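You operate a simulated robot arm through the tools that you are given. There is no shell and no other tool.

You run a simulated two-armed robot. Do the job below in one go: nothing can be reset, and whatever is moved stays where it is left.

## Task
Close both cement pots, wipe up the spill and stand the yellow brush in its dish.
Fine: wipe with the white pad and put it back. Set down upright: what you pick out, yellow brush. What is to be rubbed or washed off counts as gone when no trace of it is left.
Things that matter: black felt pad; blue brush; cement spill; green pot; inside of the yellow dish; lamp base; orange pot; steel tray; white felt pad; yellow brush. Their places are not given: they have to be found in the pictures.

The check looks at the end state, three seconds after you hand in, the way a careful person would. Anything else that was tipped, shoved, dropped, spilled or broken makes it a failure.

## Robot
Two 7-joint arms with two-finger grippers on one trunk that stands fixed in place. Base frame: the origin is at the foot of the trunk, x ahead of it, y to its left, z up; the work surface is at about z = 0.86. Lengths are in m, angles in degrees, forces in N, time in s.
The left shoulder is at [0.057, 0.175, 1.152], the right one opposite. With the tool pointing down near the work surface each hand reaches from about 0.26 to 0.86 m from the base axis, measured 20 degrees to its own side. Payload 2.94 kg a hand.
Tool frame (each hand has its own): the origin (TCP) lies between the finger pads and is the grasp point; the fingertips stand 0.03 m ahead of it; z points along the fingers, y is the line along which they close. The gripper opens to 0.138 m. The gripper's body begins 0.109 m behind the TCP.
Orientation is that of the tool frame in the base frame, as a unit quaternion [w, x, y, z]. With the fingers straight down and closing along the base's y, the tool's x points along the base's -x, its y along +y and its z along -z.

## Interface
- The arms move only by the tool nudge_tool. It takes "left_deltas", "right_deltas" or both (then of equal length, played together; a hand with none holds still); each is a list of rows, each a list of 7 numbers: the turn, a rotation vector about the tool's x, y, z in units of 4 degrees (1.0 is 4 degrees), then the shift along the tool's x, y, z in units of 20 mm (1.0 is 20 mm), then the opening, from 0 (shut) to 1 (fully open). In form: [[rx, ry, rz, dx, dy, dz, grip], ...]. A call has 1 to 20 rows; each row shifts and turns the commanded pose from where the row before left it, along the tool's axes as they then stand. A call with a number of a shift or a turn outside -1 to 1 is refused whole. A row lasts 0.2 s, in which the tool goes at most 0.05 m and 8.6 degrees; a call with a longer step from one row to the next is refused whole, and so is a gripper value outside its range. A pose out of reach is approached as far as the arm can. The call stops where the force on the tool passes 40 N (or 10 N more than at its start, if that is more) or the arm is blocked; 0.2 s more then pass. The fingers move at their own pace and stop on an object; they squeeze with about 29 N. The grip force told is the motor's: it shows also when the fingers shut on nothing. Time passes only in rows, and 0.2 s behind the last, so rows that do not move let the fingers close. The reply holds the time, the measured pose of the TCP, the force on the tool along the base axes, the opening and the grip force, in the units named above and with some noise, with the torque about the TCP (base axes, N m) and any sound that the robot's microphone picked up.
- Cameras (640 x 400 px; columns grow to the right, rows downward): "scene" is now at [0.1224, -0.0397, 1.6211]; the picture's right is [-0.55, -0.84, -0.00], its down [-0.68, 0.45, -0.58] and it looks along [0.48, -0.32, -0.82] (base axes); focal length 363 px, centre (320, 200). "left" rides on the left gripper at [0.071, -0.019, -0.146] in its tool frame; the picture's right is [0.26, 0.97, 0.00], its down [-0.85, 0.23, -0.48] and it looks along [-0.46, 0.12, 0.88] (tool axes); focal length 280 px, centre (320, 200). "right" rides on the right gripper at [0.071, 0.019, -0.146] in its tool frame; the picture's right is [-0.26, 0.96, 0.00], its down [-0.85, -0.23, -0.48] and it looks along [-0.46, -0.13, 0.88] (tool axes); focal length 280 px, centre (320, 200).
- capture(camera): a new picture of that camera. The clock stands still meanwhile.
- move_column(by): slides the trunk up (or, below 0, down) by that many m; the arms and the scene camera ride with it, the base frame stays. It gives what a move gives, with no picture.
- head_to(pan, tilt): turns the head with the scene camera to pan (to the left, within 120 degrees either way) and tilt (down, from -29 to 69), counted from straight ahead of the robot. It gives what a move gives.
- locate(camera, pixels): for up to 12 pixels [column, row] of the newest picture of that camera ("zoom" is the newest enlarged one), the place [x, y, z] in the base frame of the surface seen there, good to about 0.002 m. The clock stands still meanwhile.
- inspect(camera, box): a new picture of the part [left, top, right, bottom] of that camera's present view, enlarged. The clock stands still meanwhile.
- sign_off(): hands the job in; it is judged then, once.

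Open the grippers and draw the arms clear of the work before you hand the job in, unless the task says otherwise.

The tools are called after "Emit:" as name(argument=value, ...) on one line, values as JSON. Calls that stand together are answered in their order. nudge_tool: Moves the arms, as the interface text tells. Its arguments: {"type":"object","properties":{"left_deltas":{"type":"array"},"right_deltas":{"type":"array"}},"required":[]} The other tools are called the same way: move_column (by) slides the trunk up or down; head_to (pan, tilt) turns the head that bears the scene camera; capture (camera) takes a picture; locate (camera, pixels) gives the place of the surface under pixels of a picture; inspect (camera, box) takes an enlarged picture of a part of a camera's view; sign_off () hands the job in.

At the start:

```text
time: 0.0
left_tool_pos: [0.581, 0.0254, 1.164]
left_orientation: [0.0, 0.0, 1.0, 0.0]
left_force: [-0.2, -0.3, -0.2]
left_ft_torque: [0.02, 0.02, 0.0]
left_opening: 0.1378
left_grip_force: 0.0
right_tool_pos: [0.4299, -0.4652, 1.1826]
right_orientation: [0.0, 0.001, 1.0, 0.0]
right_force: [0.4, -0.1, -0.8]
right_ft_torque: [0.0, -0.04, 0.01]
right_opening: 0.1382
right_grip_force: 0.0
trunk travel left (down, up): [-0.325, 0.409]
head pan, tilt: [-33.3, 54.8]
```

scene: 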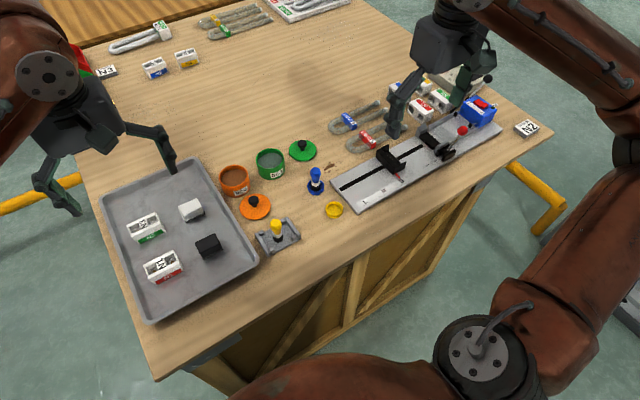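
right: 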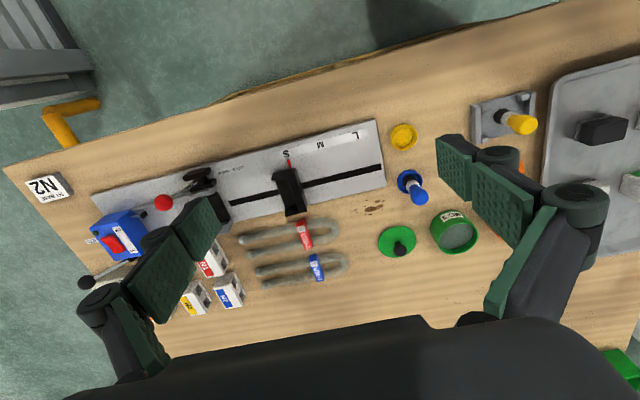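
left: 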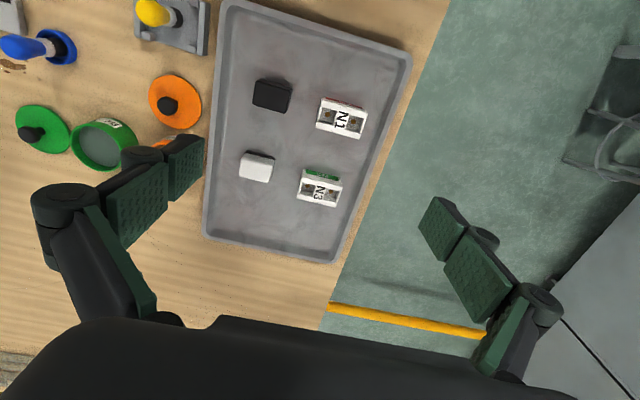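

I'll start by enlarging the scene view around the pots, brushes and tray (columns 100-360, rows 130-330) to find the named things.

Emit:
inspect(camera="scene", box=[200, 120, 360, 260])

Emit:
inspect(camera="scene", box=[90, 150, 270, 330])

Emit:
inspect(camera="scene", box=[320, 50, 560, 220])

Emit:
capture(camera="scene")

```text
2.86 times, centred on (280, 190) of scene
```

zoom: 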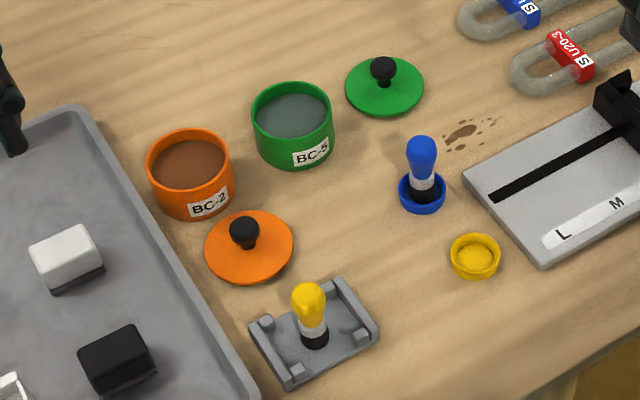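

```text
2.22 times, centred on (180, 240) of scene
```

zoom: 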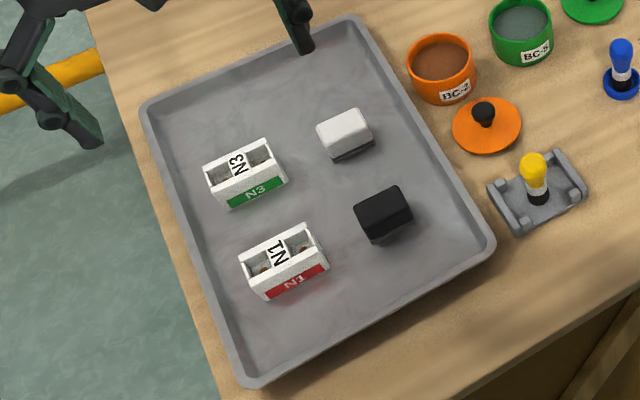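

```text
2.35 times, centred on (440, 135) of scene
```

zoom: 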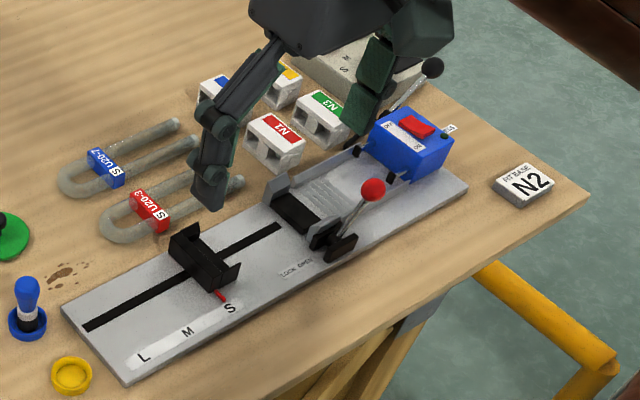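

```text
taken
```

scene: 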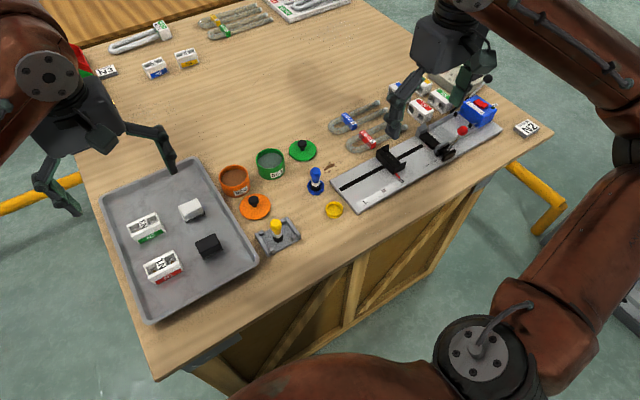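

The pots (orange ~(234,180), green ~(270,163)), lids (orange ~(255,206), green ~(302,150)), yellow brush ~(277,230), yellow dish ~(334,210), spill ~(330,168) and white pad ~(190,209) are visible. I'll enlarge again and measure.

Emit:
inspect(camera="scene", box=[200, 130, 280, 180])

Emit:
inspect(camera="scene", box=[280, 130, 360, 180])

Emit:
inspect(camera="scene", box=[230, 190, 310, 260])

Emit:
inspect(camera="scene", box=[200, 120, 360, 260])

Emit:
locate(camera="zoom", pixels=[[188, 150], [290, 105], [245, 225], [382, 65], [308, 290], [422, 145], [475, 255], [460, 137], [63, 240], [115, 345], [210, 250], [290, 250]])

```text
8.00 times, centred on (240, 155) of scene
```

zoom: 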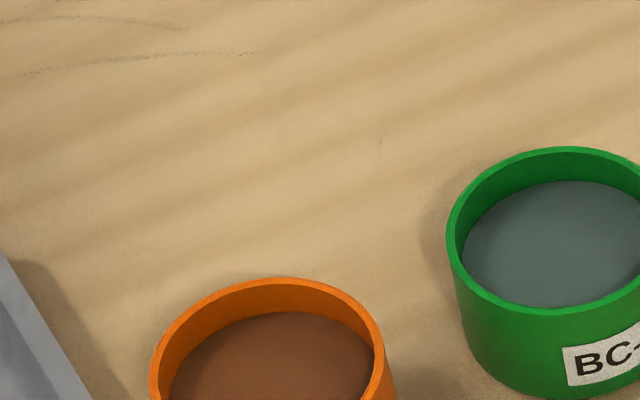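

```text
8.00 times, centred on (320, 155) of scene
```

zoom: 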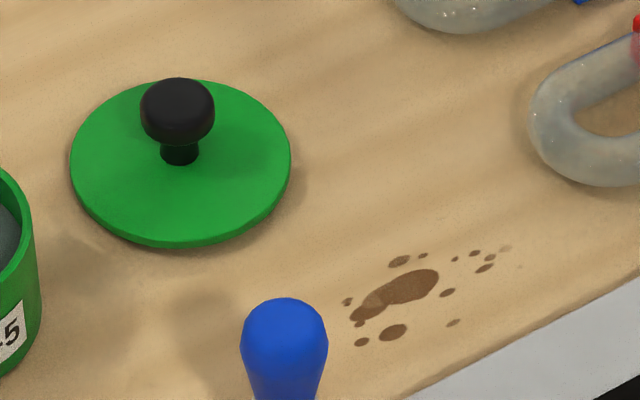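

```text
5.71 times, centred on (270, 225) of scene
```

zoom: 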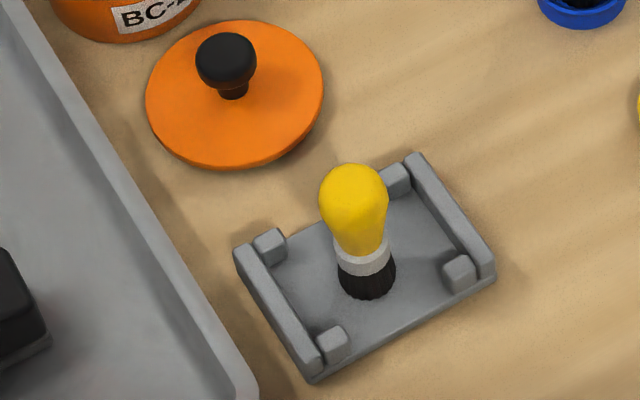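

```text
2.86 times, centred on (280, 190) of scene
```

zoom: 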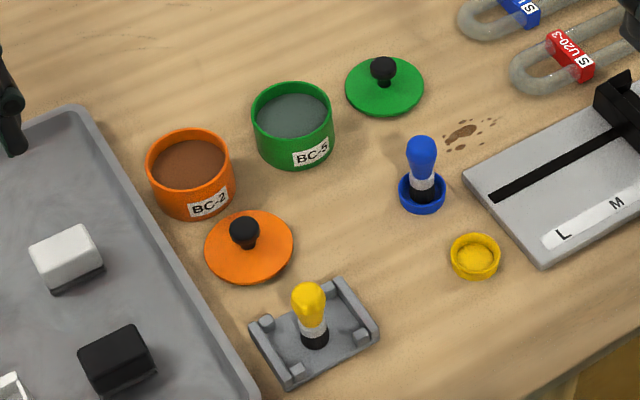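

```text
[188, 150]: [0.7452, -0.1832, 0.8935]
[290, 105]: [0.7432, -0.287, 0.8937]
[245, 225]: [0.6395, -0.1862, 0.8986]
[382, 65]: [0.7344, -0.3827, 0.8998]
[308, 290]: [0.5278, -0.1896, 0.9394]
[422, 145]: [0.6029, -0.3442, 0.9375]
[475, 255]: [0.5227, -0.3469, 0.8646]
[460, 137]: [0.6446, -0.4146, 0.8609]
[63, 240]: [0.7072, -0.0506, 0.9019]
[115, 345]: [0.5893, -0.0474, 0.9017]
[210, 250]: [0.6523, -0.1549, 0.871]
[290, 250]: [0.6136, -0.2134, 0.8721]
```

Rough places found: orange pot ~(0.745,-0.183), lid knob ~(0.64,-0.186); green pot ~(0.743,-0.287), lid knob ~(0.734,-0.383); yellow brush ~(0.53,-0.19); dish ~(0.523,-0.347); spill ~(0.645,-0.415); white pad ~(0.707,-0.05). I'll use the right arm, so first I draw the left hand up and away to the left.

Emit:
nudge_tool(left_deltas=[[0, 0, 0, 0, 0, -1, 1], [0, 0, 0, 0.3, 1, -0.6, 1], [0, 0, 0, 0.3, 1, -0.3, 1], [0, 0, 0, 0.3, 1, 0, 1], [0, 0, 0, 0.3, 1, 0, 1], [0, 0, 0, 0.3, 1, 0, 1], [0, 0, 0, 0.3, 1, 0, 1], [0, 0, 0, 0.3, 1, 0, 1], [0, 0, 0, 0.3, 1, 0, 1], [0, 0, 0, 0.3, 1, 0, 1], [0, 0, 0, 0.3, 1, 0, 1], [0, 0, 0, 0.3, 1, 0, 1], [0, 0, 0, 0.3, 1, 0, 1], [0, 0, 0, 0.3, 1, 0, 1]])

Emit:
inspect(camera="right", box=[340, 70, 580, 270])

Emit:
capture(camera="scene")

```text
time: 3.0
left_tool_pos: [0.5009, 0.2867, 1.2033]
left_orientation: [0.001, 0.0, 1.0, 0.0]
left_force: [-0.2, 0.3, 0.5]
left_ft_torque: [-0.03, 0.0, 0.04]
left_opening: 0.1379
left_grip_force: 0.0
right_tool_pos: [0.4285, -0.4636, 1.1835]
right_orientation: [0.0, 0.0, 1.0, 0.0]
right_force: [0.1, -0.2, -0.2]
right_ft_torque: [-0.02, 0.02, 0.0]
right_opening: 0.1381
right_grip_force: 0.1
trunk travel left (down, up): [-0.325, 0.409]
head pan, tilt: [-33.3, 54.8]
```

```text
2.00 times, centred on (460, 170) of right
```

zoom: 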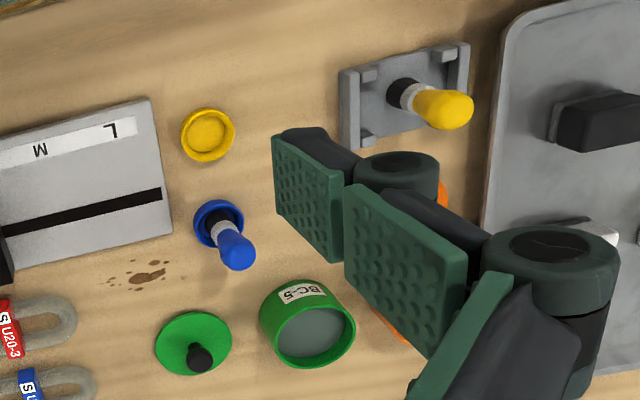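

```text
taken
```

scene: 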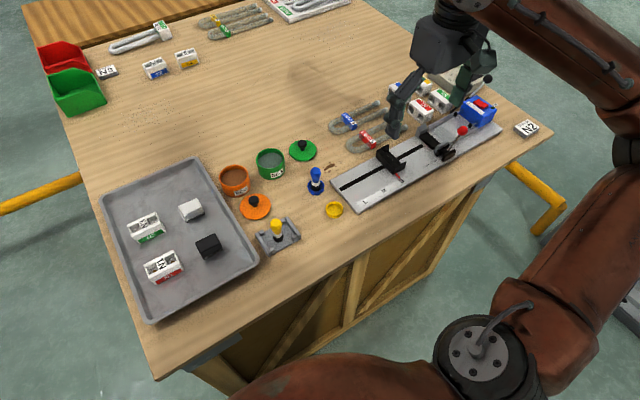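

The left hand is now clear. I bring the right hand over to about (0.48,-0.2,1.18) so its camera looks down on the pots.

Emit:
nudge_tool(right_deltas=[[0, 0, 0, -0.2, 1, 0, 1], [0, 0, 0, -0.2, 1, 0, 1], [0, 0, 0, -0.2, 1, 0, 1], [0, 0, 0, -0.2, 1, 0, 1], [0, 0, 0, -0.2, 1, 0, 1], [0, 0, 0, -0.2, 1, 0, 1], [0, 0, 0, -0.2, 1, 0, 1], [0, 0, 0, -0.2, 1, 0, 1], [0, 0, 0, -0.2, 1, 0, 1], [0, 0, 0, -0.2, 1, 0, 1], [0, 0, 0, -0.2, 1, 0, 1], [0, 0, 0, -0.2, 1, 0, 1], [0, 0, 0, -0.2, 1, 0, 1]])

Emit:
capture(camera="right")

Emit:
capture(camera="scene")

```text
time: 5.8
left_tool_pos: [0.5019, 0.2862, 1.2032]
left_orientation: [-0.001, -0.001, 1.0, 0.0]
left_force: [0.7, -0.3, -0.2]
left_ft_torque: [-0.04, 0.06, -0.01]
left_opening: 0.138
left_grip_force: 0.0
right_tool_pos: [0.482, -0.2037, 1.1829]
right_orientation: [-0.002, 0.0, 1.0, -0.001]
right_force: [-0.2, 0.7, -0.5]
right_ft_torque: [0.01, 0.0, -0.03]
right_opening: 0.1379
right_grip_force: 0.0
trunk travel left (down, up): [-0.325, 0.409]
head pan, tilt: [-33.3, 54.8]
```

```text
taken
```

right: 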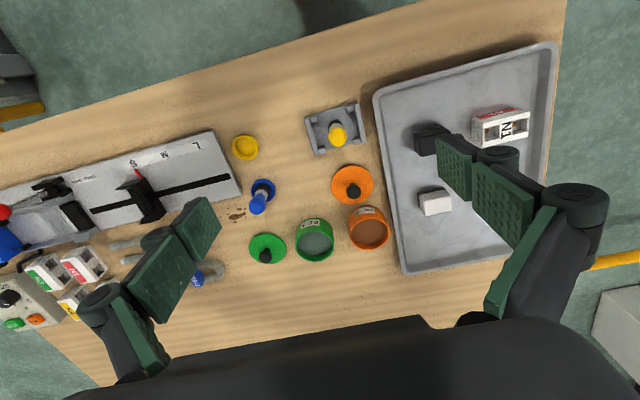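

```text
taken
```

scene: 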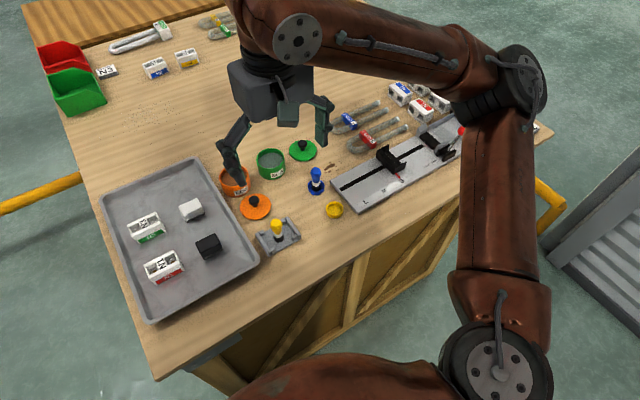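

The overhead view shows the pots at (315,240) and (368,228), lids at (267,247) and (352,185), spill (237,214), white pad (435,201). I enlarge them for measuring.

Emit:
inspect(camera="right", box=[220, 90, 470, 280])

Emit:
locate(camera="zoom", pixels=[[194, 315], [288, 314], [240, 275], [240, 360], [326, 292], [430, 288], [375, 255], [380, 330], [110, 335], [335, 200], [298, 100], [60, 123]])

Emit:
inspect(camera="right", box=[210, 180, 290, 230])

Emit:
locate(camera="zoom", pixels=[[210, 280], [120, 240], [290, 260], [400, 100], [250, 130], [60, 170], [120, 300], [340, 230]])

Emit:
inspect(camera="right", box=[400, 170, 480, 230])

```text
2.11 times, centred on (345, 185) of right
```

zoom: 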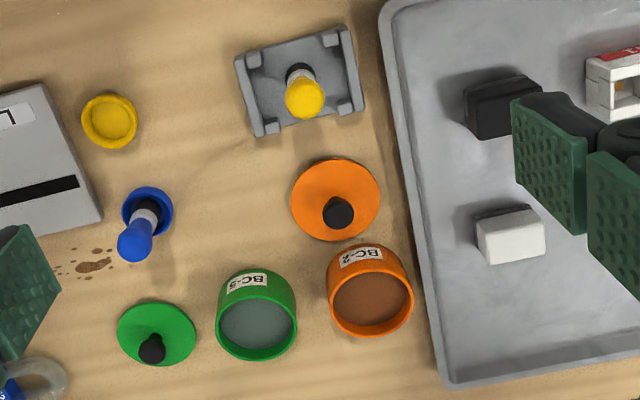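

```text
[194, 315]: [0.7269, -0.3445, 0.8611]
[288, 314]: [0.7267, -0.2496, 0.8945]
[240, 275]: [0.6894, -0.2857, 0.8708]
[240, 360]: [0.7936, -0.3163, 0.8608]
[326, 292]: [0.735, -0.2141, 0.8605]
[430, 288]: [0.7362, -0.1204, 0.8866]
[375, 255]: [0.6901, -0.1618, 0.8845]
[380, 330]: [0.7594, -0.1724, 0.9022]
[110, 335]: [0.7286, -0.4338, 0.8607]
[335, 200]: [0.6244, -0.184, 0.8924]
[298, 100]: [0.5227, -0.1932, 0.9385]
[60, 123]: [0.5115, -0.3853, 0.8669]
```

```text
8.00 times, centred on (250, 205) of right
```

zoom: 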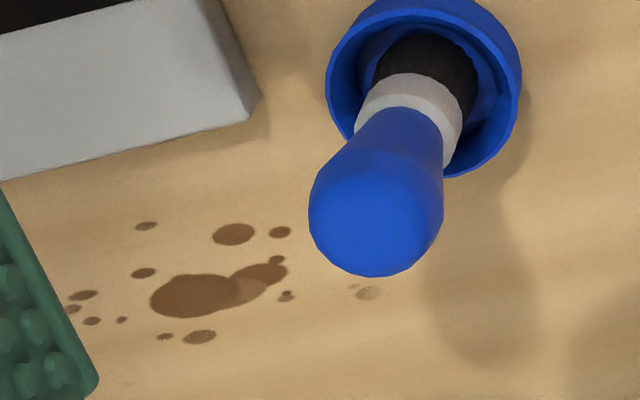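

```text
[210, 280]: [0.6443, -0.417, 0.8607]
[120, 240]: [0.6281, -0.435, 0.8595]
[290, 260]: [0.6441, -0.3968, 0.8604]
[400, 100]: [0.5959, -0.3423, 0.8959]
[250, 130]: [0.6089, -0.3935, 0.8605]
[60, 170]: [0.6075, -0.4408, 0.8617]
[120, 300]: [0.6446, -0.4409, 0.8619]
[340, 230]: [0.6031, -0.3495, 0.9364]
```

```text
6.67 times, centred on (440, 200) of right
```

zoom: 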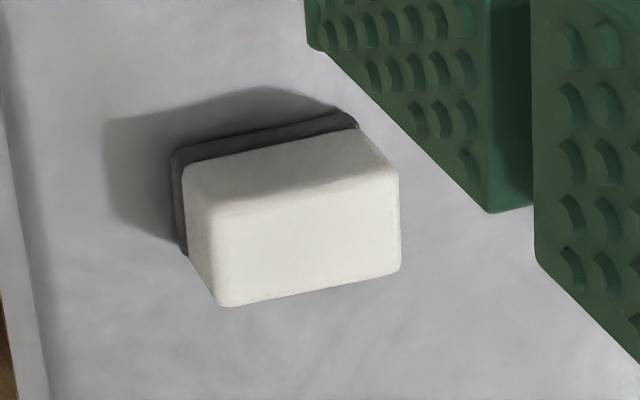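

I need accurate rims and knobs, so I enlarge each pot and lid in the right camera.

Emit:
inspect(camera="right", box=[335, 195, 399, 255])

Emit:
inspect(camera="right", box=[320, 155, 384, 215])

Emit:
inspect(camera="right", box=[283, 208, 347, 268])

Emit:
inspect(camera="right", box=[240, 225, 294, 275])

```text
6.67 times, centred on (367, 225) of right
```

zoom: 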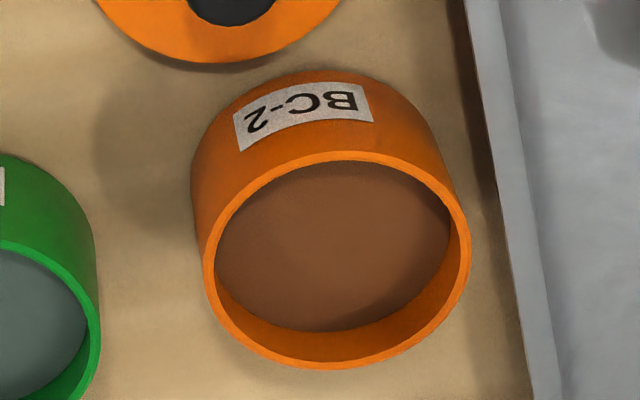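

```text
6.67 times, centred on (352, 185) of right
```

zoom: 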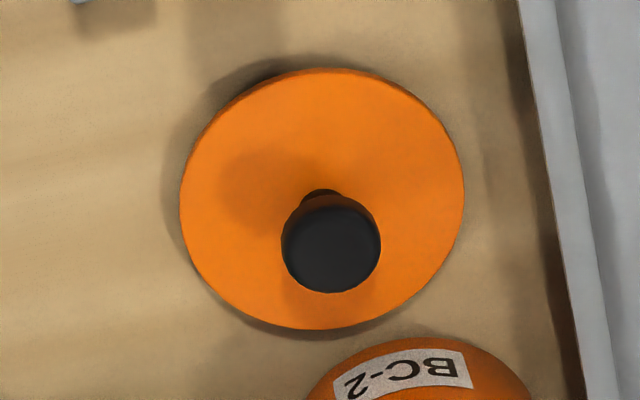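

```text
6.67 times, centred on (315, 238) of right
```

zoom: 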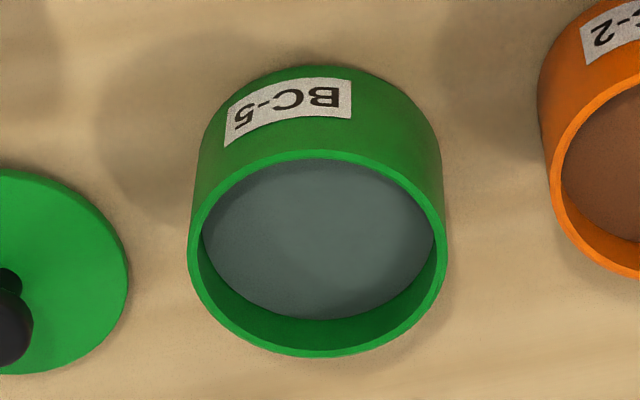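

```text
8.00 times, centred on (267, 250) of right
```

zoom: 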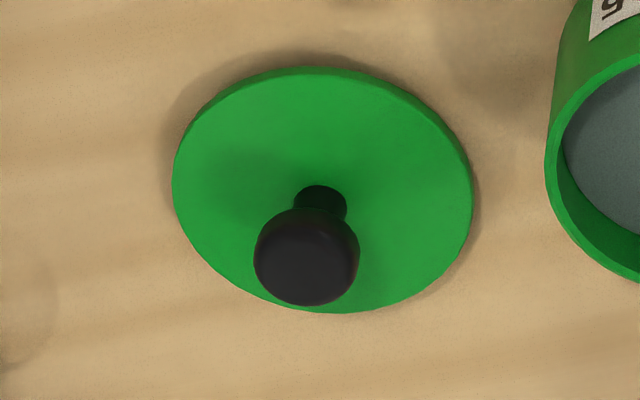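

Now I measure rim and lid edge points in each of these enlargements.

Emit:
inspect(camera="right", box=[335, 195, 399, 255])

Emit:
locate(camera="zoom", pixels=[[208, 268], [467, 258], [340, 155], [332, 364], [250, 184], [430, 332], [245, 325], [430, 180], [340, 270], [520, 300], [540, 200]])

Emit:
inspect(camera="right", box=[320, 155, 384, 215])

Emit:
locate(camera="zoom", pixels=[[184, 200], [458, 200], [330, 75], [320, 325], [220, 115], [420, 290], [225, 285], [425, 115], [331, 250], [290, 245], [372, 245], [331, 285]])

Emit:
inspect(camera="right", box=[283, 208, 347, 268])

Emit:
locate(camera="zoom", pixels=[[193, 262], [441, 256], [318, 154], [318, 353], [235, 185], [405, 323], [228, 322], [405, 183], [318, 245]])

Emit:
inspect(camera="right", box=[240, 225, 294, 275])

Emit:
locate(camera="zoom", pixels=[[177, 190], [465, 190], [320, 72], [350, 305], [215, 115], [430, 265], [210, 255], [425, 110], [307, 262], [263, 255], [350, 255], [305, 298]])

```text
6.67 times, centred on (367, 225) of right
```

zoom: 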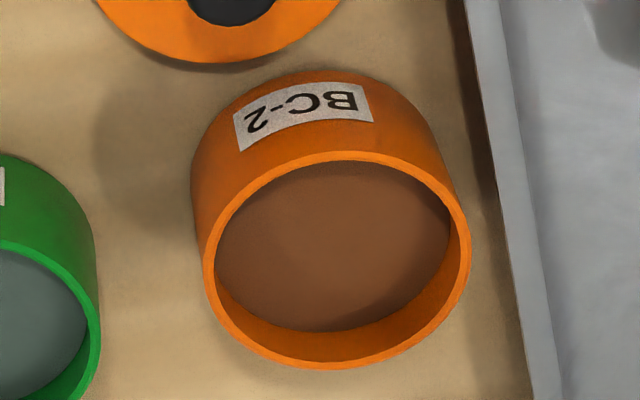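

```text
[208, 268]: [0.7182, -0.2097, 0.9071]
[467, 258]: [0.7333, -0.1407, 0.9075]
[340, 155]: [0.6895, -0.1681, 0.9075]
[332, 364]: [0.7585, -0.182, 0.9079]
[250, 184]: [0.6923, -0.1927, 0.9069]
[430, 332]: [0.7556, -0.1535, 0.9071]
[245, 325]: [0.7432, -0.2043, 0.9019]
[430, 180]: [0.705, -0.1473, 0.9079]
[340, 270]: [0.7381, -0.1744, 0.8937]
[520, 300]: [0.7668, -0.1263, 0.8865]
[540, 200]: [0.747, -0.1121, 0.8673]
```

```text
6.67 times, centred on (352, 185) of right
```

zoom: 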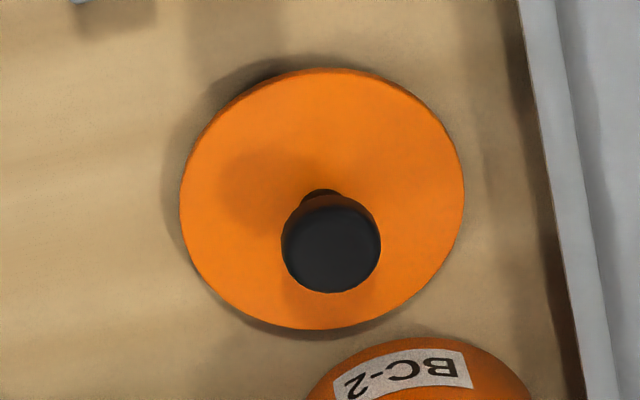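

```text
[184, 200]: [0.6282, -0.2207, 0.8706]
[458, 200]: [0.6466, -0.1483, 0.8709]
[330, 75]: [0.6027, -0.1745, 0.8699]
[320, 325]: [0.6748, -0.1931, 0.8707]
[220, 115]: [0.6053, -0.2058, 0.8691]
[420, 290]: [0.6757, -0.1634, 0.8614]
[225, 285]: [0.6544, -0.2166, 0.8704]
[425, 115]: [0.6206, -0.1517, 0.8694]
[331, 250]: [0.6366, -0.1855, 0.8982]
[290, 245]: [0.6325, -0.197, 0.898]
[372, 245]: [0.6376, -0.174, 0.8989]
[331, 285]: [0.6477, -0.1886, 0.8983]
```

```text
6.67 times, centred on (315, 238) of right
```

zoom: 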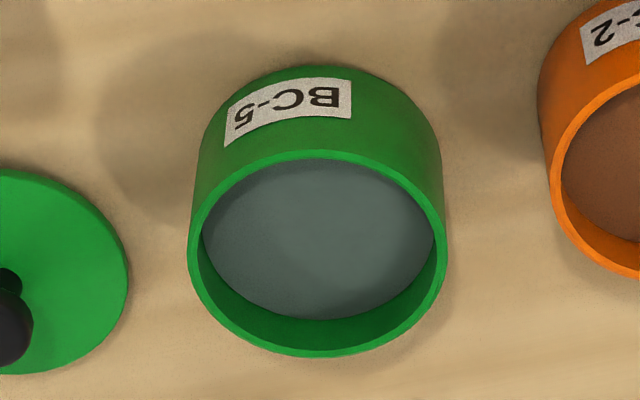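

```text
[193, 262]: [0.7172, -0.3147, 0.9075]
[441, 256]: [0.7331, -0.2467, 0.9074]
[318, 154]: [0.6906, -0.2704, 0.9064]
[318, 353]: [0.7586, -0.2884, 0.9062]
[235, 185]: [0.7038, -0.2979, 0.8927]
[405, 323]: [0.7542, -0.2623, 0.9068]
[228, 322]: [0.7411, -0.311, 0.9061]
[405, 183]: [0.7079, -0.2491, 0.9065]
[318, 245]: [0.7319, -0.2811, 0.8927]
```

```text
8.00 times, centred on (267, 250) of right
```

zoom: 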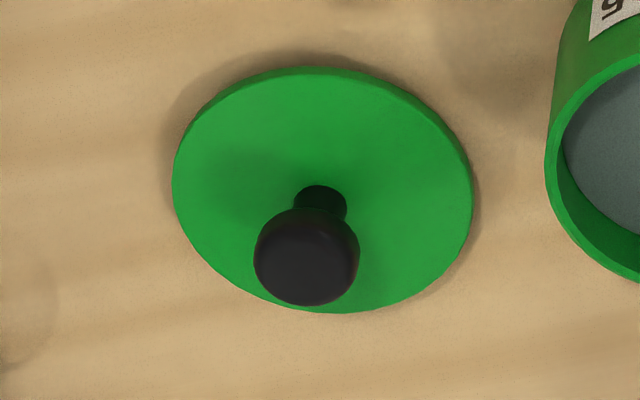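

```text
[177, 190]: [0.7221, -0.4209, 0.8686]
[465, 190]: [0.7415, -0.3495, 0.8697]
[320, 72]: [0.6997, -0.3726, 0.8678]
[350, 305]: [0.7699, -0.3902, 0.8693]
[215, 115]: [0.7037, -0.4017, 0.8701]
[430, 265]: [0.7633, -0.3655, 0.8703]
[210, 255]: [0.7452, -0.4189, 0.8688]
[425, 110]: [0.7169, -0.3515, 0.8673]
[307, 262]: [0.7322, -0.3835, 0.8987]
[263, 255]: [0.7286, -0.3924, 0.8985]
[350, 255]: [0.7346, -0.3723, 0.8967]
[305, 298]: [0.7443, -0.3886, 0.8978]
```

Fitted centres: orange pot (0.725,-0.175), rim z 0.907; green pot (0.725,-0.280); orange lid/knob (0.638,-0.185), knob top 0.898, lid top 0.870; green lid (0.733,-0.384). I move the right hand above the orange knob with the fingers narrowed.

Emit:
nudge_tool(right_deltas=[[0, 0, 0, -0.78, 0.094, 0.9, 0.4], [0, 0, 0, -0.78, 0.094, 0.9, 0.4], [0, 0, 0, -0.78, 0.094, 0.9, 0.4], [0, 0, 0, -0.78, 0.094, 0.9, 0.4], [0, 0, 0, -0.78, 0.094, 0.9, 0.4], [0, 0, 0, -0.78, 0.094, 0.9, 0.4], [0, 0, 0, -0.78, 0.094, 0.9, 0.4], [0, 0, 0, -0.78, 0.094, 0.9, 0.4], [0, 0, 0, -0.78, 0.094, 0.9, 0.4], [0, 0, 0, -0.78, 0.094, 0.9, 0.4]])

Emit:
capture(camera="right")

Emit:
capture(camera="scene")

```text
time: 8.0
left_tool_pos: [0.5023, 0.2861, 1.2024]
left_orientation: [0.0, 0.0, 1.0, 0.0]
left_force: [0.1, -0.6, 0.6]
left_ft_torque: [-0.01, 0.04, -0.02]
left_opening: 0.1383
left_grip_force: 0.1
right_tool_pos: [0.6376, -0.1857, 1.0004]
right_orientation: [-0.001, 0.001, 1.0, 0.0]
right_force: [0.2, 0.7, 0.8]
right_ft_torque: [-0.01, 0.02, 0.02]
right_opening: 0.0551
right_grip_force: 0.0
trunk travel left (down, up): [-0.325, 0.409]
head pan, tilt: [-33.3, 54.8]
```

```text
taken
```

right: 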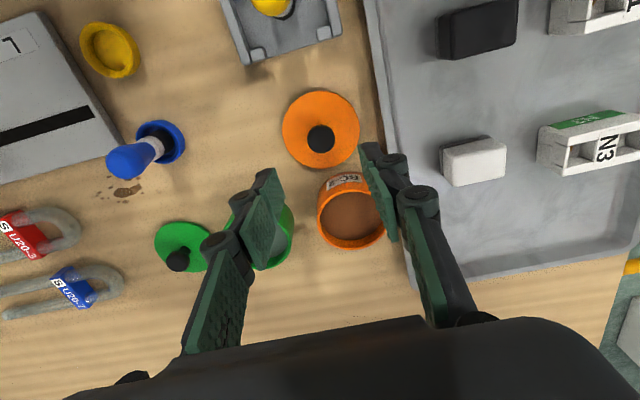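

```text
taken
```

scene: 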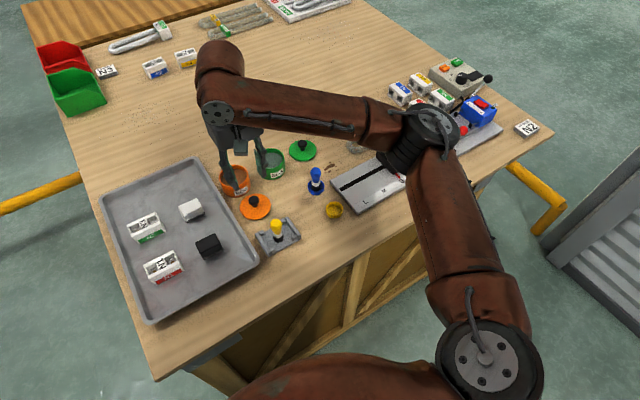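

The knob shows at (321,138) and the white pad at (474,161). I re-measure both from this closer view before descending.

Emit:
locate(camera="right", pixels=[[309, 139], [334, 138], [321, 127], [321, 150], [284, 130], [359, 128], [320, 90], [320, 167]])

Emit:
inspect(camera="right", box=[424, 120, 524, 200])

Emit:
locate(camera="zoom", pixels=[[150, 190], [510, 150], [150, 310], [515, 270], [120, 130], [200, 380], [330, 230], [110, 200], [130, 250], [250, 130], [60, 60], [320, 360]])

```text
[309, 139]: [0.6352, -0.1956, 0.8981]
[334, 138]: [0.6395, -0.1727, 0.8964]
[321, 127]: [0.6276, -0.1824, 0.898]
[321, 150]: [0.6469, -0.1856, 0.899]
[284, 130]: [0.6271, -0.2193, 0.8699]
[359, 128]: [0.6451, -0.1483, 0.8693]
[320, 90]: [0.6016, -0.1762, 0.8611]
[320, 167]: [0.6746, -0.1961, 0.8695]
```

```text
5.00 times, centred on (474, 160) of right
```

zoom: 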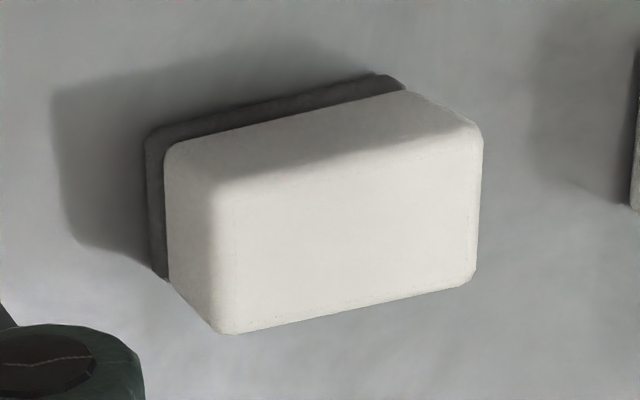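

```text
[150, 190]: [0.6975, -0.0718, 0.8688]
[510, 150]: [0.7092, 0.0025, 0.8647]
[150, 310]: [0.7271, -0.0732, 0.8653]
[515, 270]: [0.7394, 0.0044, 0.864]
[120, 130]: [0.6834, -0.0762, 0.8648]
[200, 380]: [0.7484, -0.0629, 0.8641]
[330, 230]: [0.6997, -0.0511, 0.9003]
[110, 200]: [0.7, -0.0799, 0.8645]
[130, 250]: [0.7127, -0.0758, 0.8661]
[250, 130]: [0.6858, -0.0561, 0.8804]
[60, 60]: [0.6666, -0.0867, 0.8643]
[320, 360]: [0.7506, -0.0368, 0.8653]
```

Knob centre refined to (0.6375,-0.184), top 0.898. I descend to TCP z 0.905 (fingertips ~0.875, above the lid top 0.870) and close on the knob.

Emit:
nudge_tool(right_deltas=[[0, 0, 0, 0, 0.05, 0.95, 0.4], [0, 0, 0, 0, 0, 0.95, 0.4], [0, 0, 0, 0, 0, 0.95, 0.4], [0, 0, 0, 0, 0, 0.95, 0.4], [0, 0, 0, 0, 0, 0.5, 0.4], [0, 0, 0, 0, 0, 0.45, 0.4], [0, 0, 0, 0, 0, 0, 0.4]])

Emit:
capture(camera="right")

Emit:
inspect(camera="scene", box=[200, 140, 320, 260])

```text
time: 9.6
left_tool_pos: [0.5024, 0.2868, 1.203]
left_orientation: [0.0, 0.0, 1.0, 0.0]
left_force: [0.2, 0.2, 0.4]
left_ft_torque: [-0.01, 0.0, 0.0]
left_opening: 0.1381
left_grip_force: 0.0
right_tool_pos: [0.6378, -0.1855, 0.908]
right_orientation: [0.0, 0.0, 1.0, 0.001]
right_force: [1.0, 0.5, 0.2]
right_ft_torque: [0.0, -0.03, -0.01]
right_opening: 0.0552
right_grip_force: 0.1
trunk travel left (down, up): [-0.325, 0.409]
head pan, tilt: [-33.3, 54.8]
```

```text
taken
```

right: 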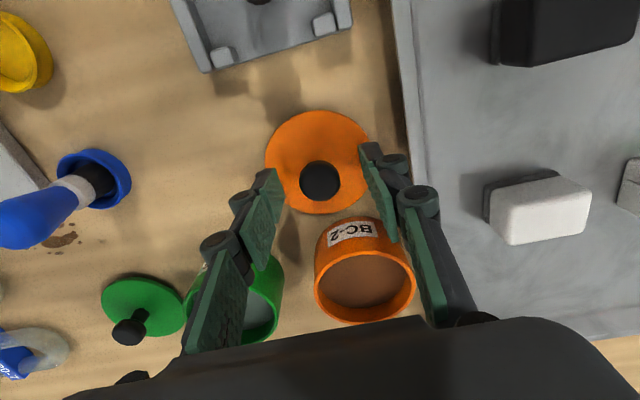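

```text
3.33 times, centred on (260, 200) of scene
```

zoom: 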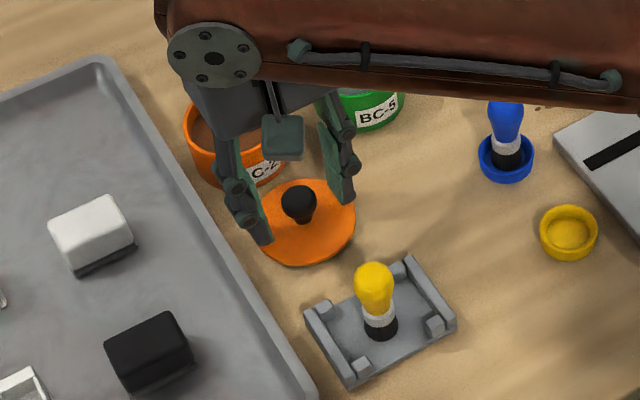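

The knob at (320,181) sits centred between the fingers. I go 3 mm lower and close.

Emit:
nudge_tool(right_deltas=[[0, 0, 0, 0, 0, 0.15, 0.4], [0, 0, 0, 0, 0, 0, 0], [0, 0, 0, 0, 0, 0, 0], [0, 0, 0, 0, 0, 0, 0], [0, 0, 0, 0, 0, 0, 0]])

Emit:
capture(camera="right")

```text
time: 10.8
left_tool_pos: [0.5015, 0.287, 1.2036]
left_orientation: [0.0, -0.001, 1.0, 0.0]
left_force: [0.3, 0.0, -0.3]
left_ft_torque: [0.01, 0.02, 0.01]
left_opening: 0.1383
left_grip_force: 0.1
right_tool_pos: [0.6373, -0.1849, 0.9052]
right_orientation: [0.0, 0.001, 1.0, 0.0]
right_force: [-0.5, 0.1, 0.0]
right_ft_torque: [-0.02, -0.04, -0.02]
right_opening: 0.0238
right_grip_force: 29.0
trunk travel left (down, up): [-0.325, 0.409]
head pan, tilt: [-33.3, 54.8]
```

```text
taken
```

right: 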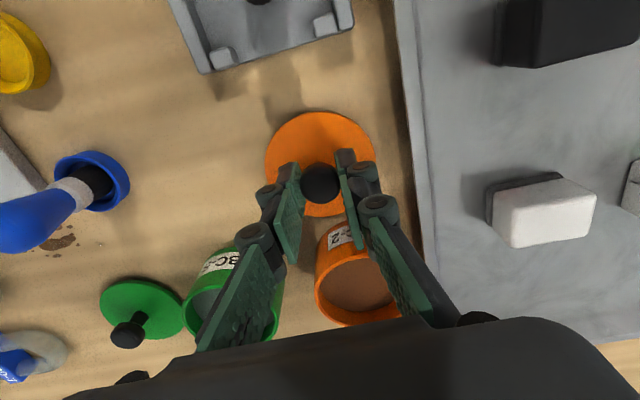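

The knob is held (opening 0.0238, 29 N). I lift 8 cm straight up and look.

Emit:
nudge_tool(right_deltas=[[0, 0, 0, 0, 0, -0.4, 0], [0, 0, 0, 0, 0, -0.7, 0], [0, 0, 0, 0, 0, -0.7, 0], [0, 0, 0, 0, 0, -0.7, 0], [0, 0, 0, 0, 0, -0.7, 0], [0, 0, 0, 0, 0, -0.5, 0], [0, 0, 0, 0, 0, -0.3, 0]])

Emit:
capture(camera="right")

Emit:
inspect(camera="scene", box=[180, 120, 320, 240])

```text
time: 12.4
left_tool_pos: [0.5016, 0.2854, 1.2028]
left_orientation: [0.001, 0.0, 1.0, 0.0]
left_force: [-1.2, 0.2, 0.3]
left_ft_torque: [0.01, 0.01, -0.02]
left_opening: 0.1378
left_grip_force: 0.0
right_tool_pos: [0.6365, -0.1852, 0.9855]
right_orientation: [0.0, 0.0, 1.0, -0.001]
right_force: [0.0, 0.4, -0.4]
right_ft_torque: [0.03, 0.0, 0.01]
right_opening: 0.0237
right_grip_force: 28.8
trunk travel left (down, up): [-0.325, 0.409]
head pan, tilt: [-33.3, 54.8]
```

```text
taken
```

right: 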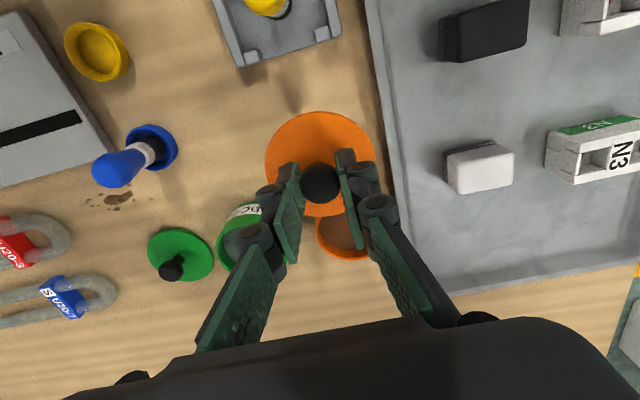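

```text
3.33 times, centred on (250, 180) of scene
```

zoom: 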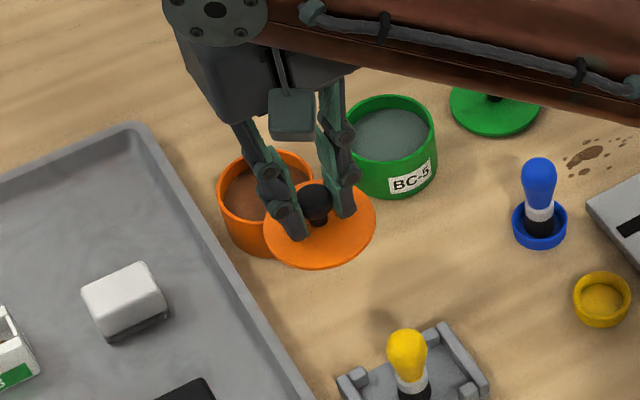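

The lid is level in the grip. I carry it to above the orange pot centre (0.725,-0.175).

Emit:
nudge_tool(right_deltas=[[0, 0, 0, -0.88, 0.1, 0, 0], [0, 0, 0, -0.88, 0.1, 0, 0], [0, 0, 0, -0.88, 0.1, 0, 0], [0, 0, 0, -0.88, 0.1, 0, 0], [0, 0, 0, -0.88, 0.1, 0, 0], [0, 0, 0, 0, 0, 0.5, 0], [0, 0, 0, 0, 0, 0, 0]])

Emit:
capture(camera="right")

Emit:
inspect(camera="scene", box=[180, 120, 300, 220])

Emit:
capture(camera="left")

```text
time: 14.0
left_tool_pos: [0.5021, 0.287, 1.203]
left_orientation: [0.001, 0.0, 1.0, 0.0]
left_force: [-0.1, -0.2, -0.3]
left_ft_torque: [-0.01, -0.02, 0.01]
left_opening: 0.1378
left_grip_force: 0.2
right_tool_pos: [0.7238, -0.1738, 0.9749]
right_orientation: [0.0, 0.0, 1.0, 0.0]
right_force: [-0.7, 0.3, -0.9]
right_ft_torque: [0.02, -0.03, -0.02]
right_opening: 0.0237
right_grip_force: 28.8
trunk travel left (down, up): [-0.325, 0.409]
head pan, tilt: [-33.3, 54.8]
```

```text
taken
```

right: 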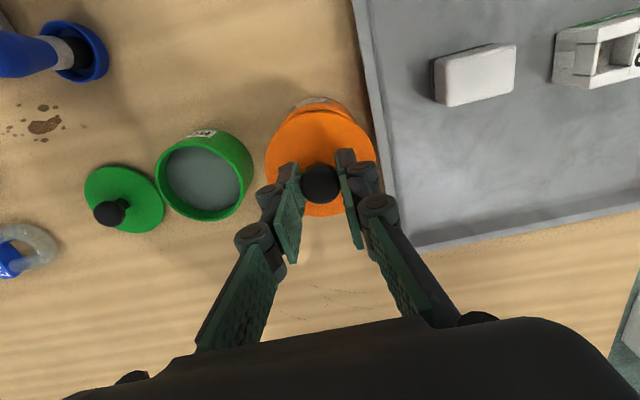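

```text
4.00 times, centred on (240, 170) of scene
```

zoom: 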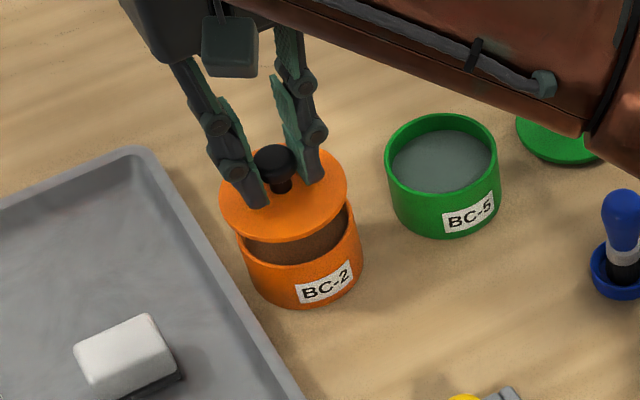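

```text
taken
```

left: 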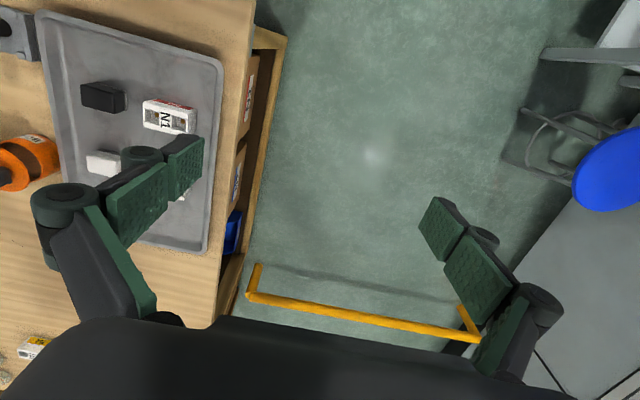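

The lid hangs about 3 cm above the rim, well lined up. I lower it gently to z ≈ 0.953, watching the force.

Emit:
nudge_tool(right_deltas=[[0, 0, 0, 0, 0, 0.4, 0], [0, 0, 0, 0, 0, 0.3, 0], [0, 0, 0, 0, 0, 0.2, 0], [0, 0, 0, 0, 0, 0.1, 0], [0, 0, 0, 0, 0, 0.1, 0], [0, 0, 0, 0, 0, 0, 0]])

Emit:
inspect(camera="scene", box=[200, 140, 280, 200])

Emit:
inspect(camera="right", box=[240, 80, 400, 240])

```text
time: 15.4
left_tool_pos: [0.5028, 0.2861, 1.2031]
left_orientation: [0.0, 0.0, 1.0, 0.0]
left_force: [0.2, -0.1, 0.7]
left_ft_torque: [-0.03, -0.02, 0.01]
left_opening: 0.138
left_grip_force: 0.1
right_tool_pos: [0.7241, -0.1736, 0.9528]
right_orientation: [0.0, 0.0, 1.0, 0.0]
right_force: [-1.4, 0.7, 0.7]
right_ft_torque: [0.03, 0.01, 0.02]
right_opening: 0.0238
right_grip_force: 29.4
trunk travel left (down, up): [-0.325, 0.409]
head pan, tilt: [-33.3, 54.8]
```

```text
6.67 times, centred on (240, 170) of scene
```

zoom: 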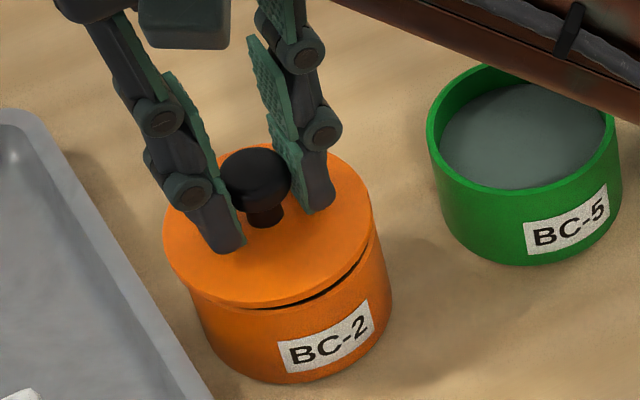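

```text
2.50 times, centred on (320, 160) of right
```

zoom: 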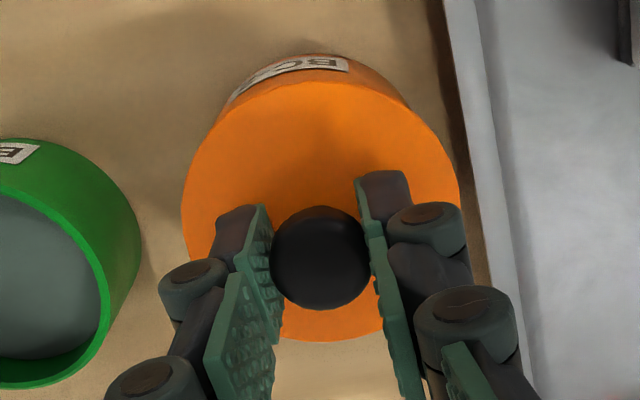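

There's still a small gap under the lid's right front edge. I measure the lid edge and the visible pot rim to check centring.

Emit:
inspect(camera="scene", box=[200, 140, 280, 200])

Emit:
locate(camera="zoom", pixels=[[170, 240], [372, 220], [230, 295], [330, 270], [350, 165], [190, 270], [370, 255], [384, 250], [340, 292], [275, 310], [365, 200]])

Emit:
inspect(camera="right", box=[240, 80, 400, 240])

Emit:
locate(camera="zoom", pixels=[[187, 200], [456, 190], [320, 90], [340, 335], [230, 110], [420, 115], [320, 260]])

```text
6.67 times, centred on (240, 170) of scene
```

zoom: 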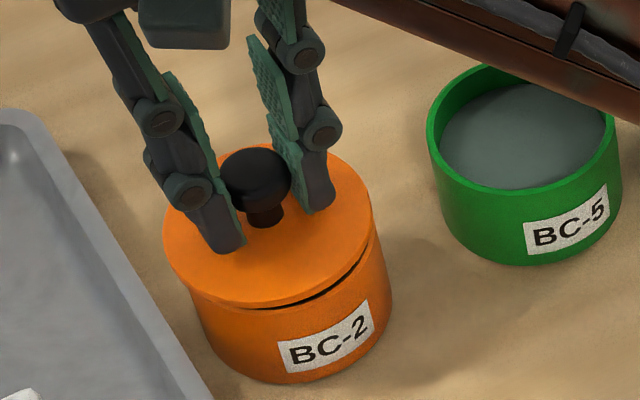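

```text
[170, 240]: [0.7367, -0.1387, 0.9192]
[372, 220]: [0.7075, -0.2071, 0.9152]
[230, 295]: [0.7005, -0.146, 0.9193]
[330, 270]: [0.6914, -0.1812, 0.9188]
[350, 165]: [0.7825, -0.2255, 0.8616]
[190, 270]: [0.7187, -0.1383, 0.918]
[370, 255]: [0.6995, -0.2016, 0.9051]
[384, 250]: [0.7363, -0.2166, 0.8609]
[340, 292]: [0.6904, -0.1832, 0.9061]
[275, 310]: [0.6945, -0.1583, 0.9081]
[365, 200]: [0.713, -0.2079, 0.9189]
```

```text
2.50 times, centred on (320, 160) of right
```

zoom: 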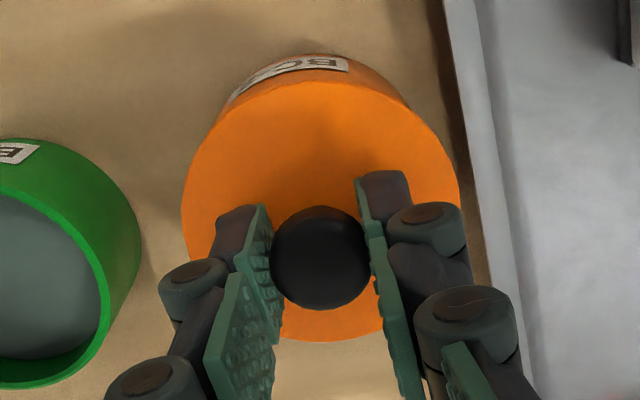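

```text
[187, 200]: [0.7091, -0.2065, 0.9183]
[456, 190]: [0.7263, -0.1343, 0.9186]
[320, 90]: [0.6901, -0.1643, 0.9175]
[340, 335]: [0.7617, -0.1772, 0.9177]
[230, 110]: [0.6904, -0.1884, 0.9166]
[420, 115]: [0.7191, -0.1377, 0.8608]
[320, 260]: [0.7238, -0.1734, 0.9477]
```

The lid centre reads about (0.7245,-0.172) and the pot about (0.7245,-0.175), so I shift the lid 2.5 mm toward -y and lower in small steps.

Emit:
nudge_tool(right_deltas=[[0, 0, 0, 0, -0.125, 0, 0], [0, 0, 0, 0, 0, 0, 0], [0, 0, 0, 0, 0, 0.1, 0], [0, 0, 0, 0, 0, 0.1, 0], [0, 0, 0, 0, 0, 0, 0]])

Emit:
inspect(camera="scene", box=[200, 140, 280, 200])

```text
time: 16.6
left_tool_pos: [0.5023, 0.2869, 1.203]
left_orientation: [0.0, 0.0, 1.0, 0.0]
left_force: [0.3, 0.3, -0.7]
left_ft_torque: [0.05, 0.02, 0.02]
left_opening: 0.1381
left_grip_force: 0.1
right_tool_pos: [0.7243, -0.1765, 0.9506]
right_orientation: [0.001, 0.001, 1.0, -0.001]
right_force: [-0.1, -0.3, 8.2]
right_ft_torque: [-0.21, -0.21, 0.0]
right_opening: 0.0236
right_grip_force: 29.1
trunk travel left (down, up): [-0.325, 0.409]
head pan, tilt: [-33.3, 54.8]
```

```text
6.67 times, centred on (240, 170) of scene
```

zoom: 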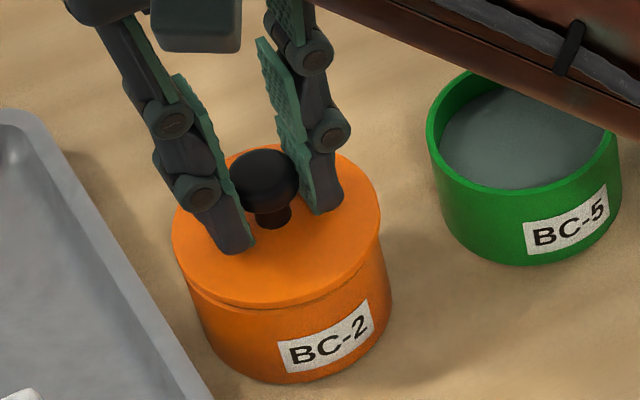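

Contact at 8 N, with torque suggesting it touches first on the +x/-y side. I look closely at the seam before releasing.

Emit:
inspect(camera="scene", box=[218, 160, 252, 192])

Emit:
locate(camera="zoom", pixels=[[150, 200], [250, 250], [350, 240], [450, 190], [500, 120], [170, 240], [260, 280], [360, 268], [460, 215]])

Emit:
inspect(camera="right", box=[250, 90, 390, 220])

Emit:
locate(camera="zoom", pixels=[[180, 210], [460, 190], [320, 90], [340, 345], [220, 120], [420, 120], [320, 260]])

```text
12.50 times, centred on (235, 176) of scene
```

zoom: 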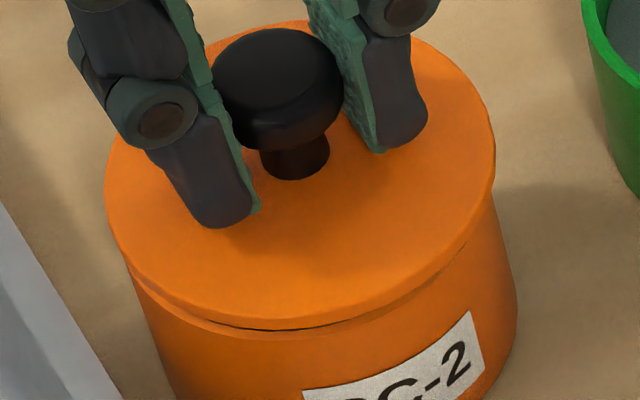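

```text
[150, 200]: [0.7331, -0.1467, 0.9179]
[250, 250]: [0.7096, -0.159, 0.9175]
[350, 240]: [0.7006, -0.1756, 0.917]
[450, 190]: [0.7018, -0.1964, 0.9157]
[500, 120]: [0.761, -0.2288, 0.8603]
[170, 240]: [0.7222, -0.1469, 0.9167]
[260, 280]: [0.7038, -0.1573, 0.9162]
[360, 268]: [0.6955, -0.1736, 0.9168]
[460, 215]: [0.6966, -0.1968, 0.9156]
```

```text
3.08 times, centred on (320, 155) of right
```

zoom: 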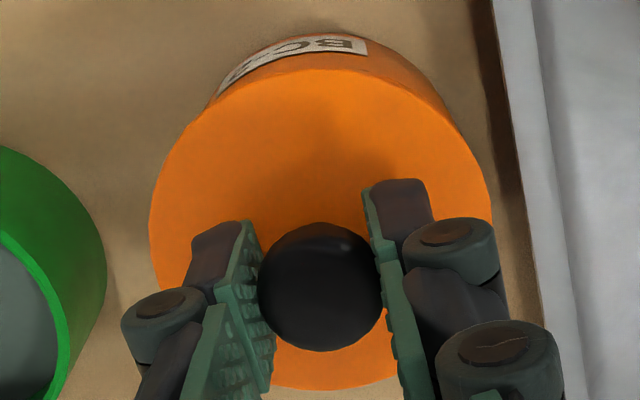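

```text
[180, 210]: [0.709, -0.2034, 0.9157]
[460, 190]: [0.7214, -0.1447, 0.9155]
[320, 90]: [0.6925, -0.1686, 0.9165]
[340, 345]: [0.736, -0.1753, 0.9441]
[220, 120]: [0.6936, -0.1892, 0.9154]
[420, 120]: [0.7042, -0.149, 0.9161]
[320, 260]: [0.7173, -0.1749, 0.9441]
```

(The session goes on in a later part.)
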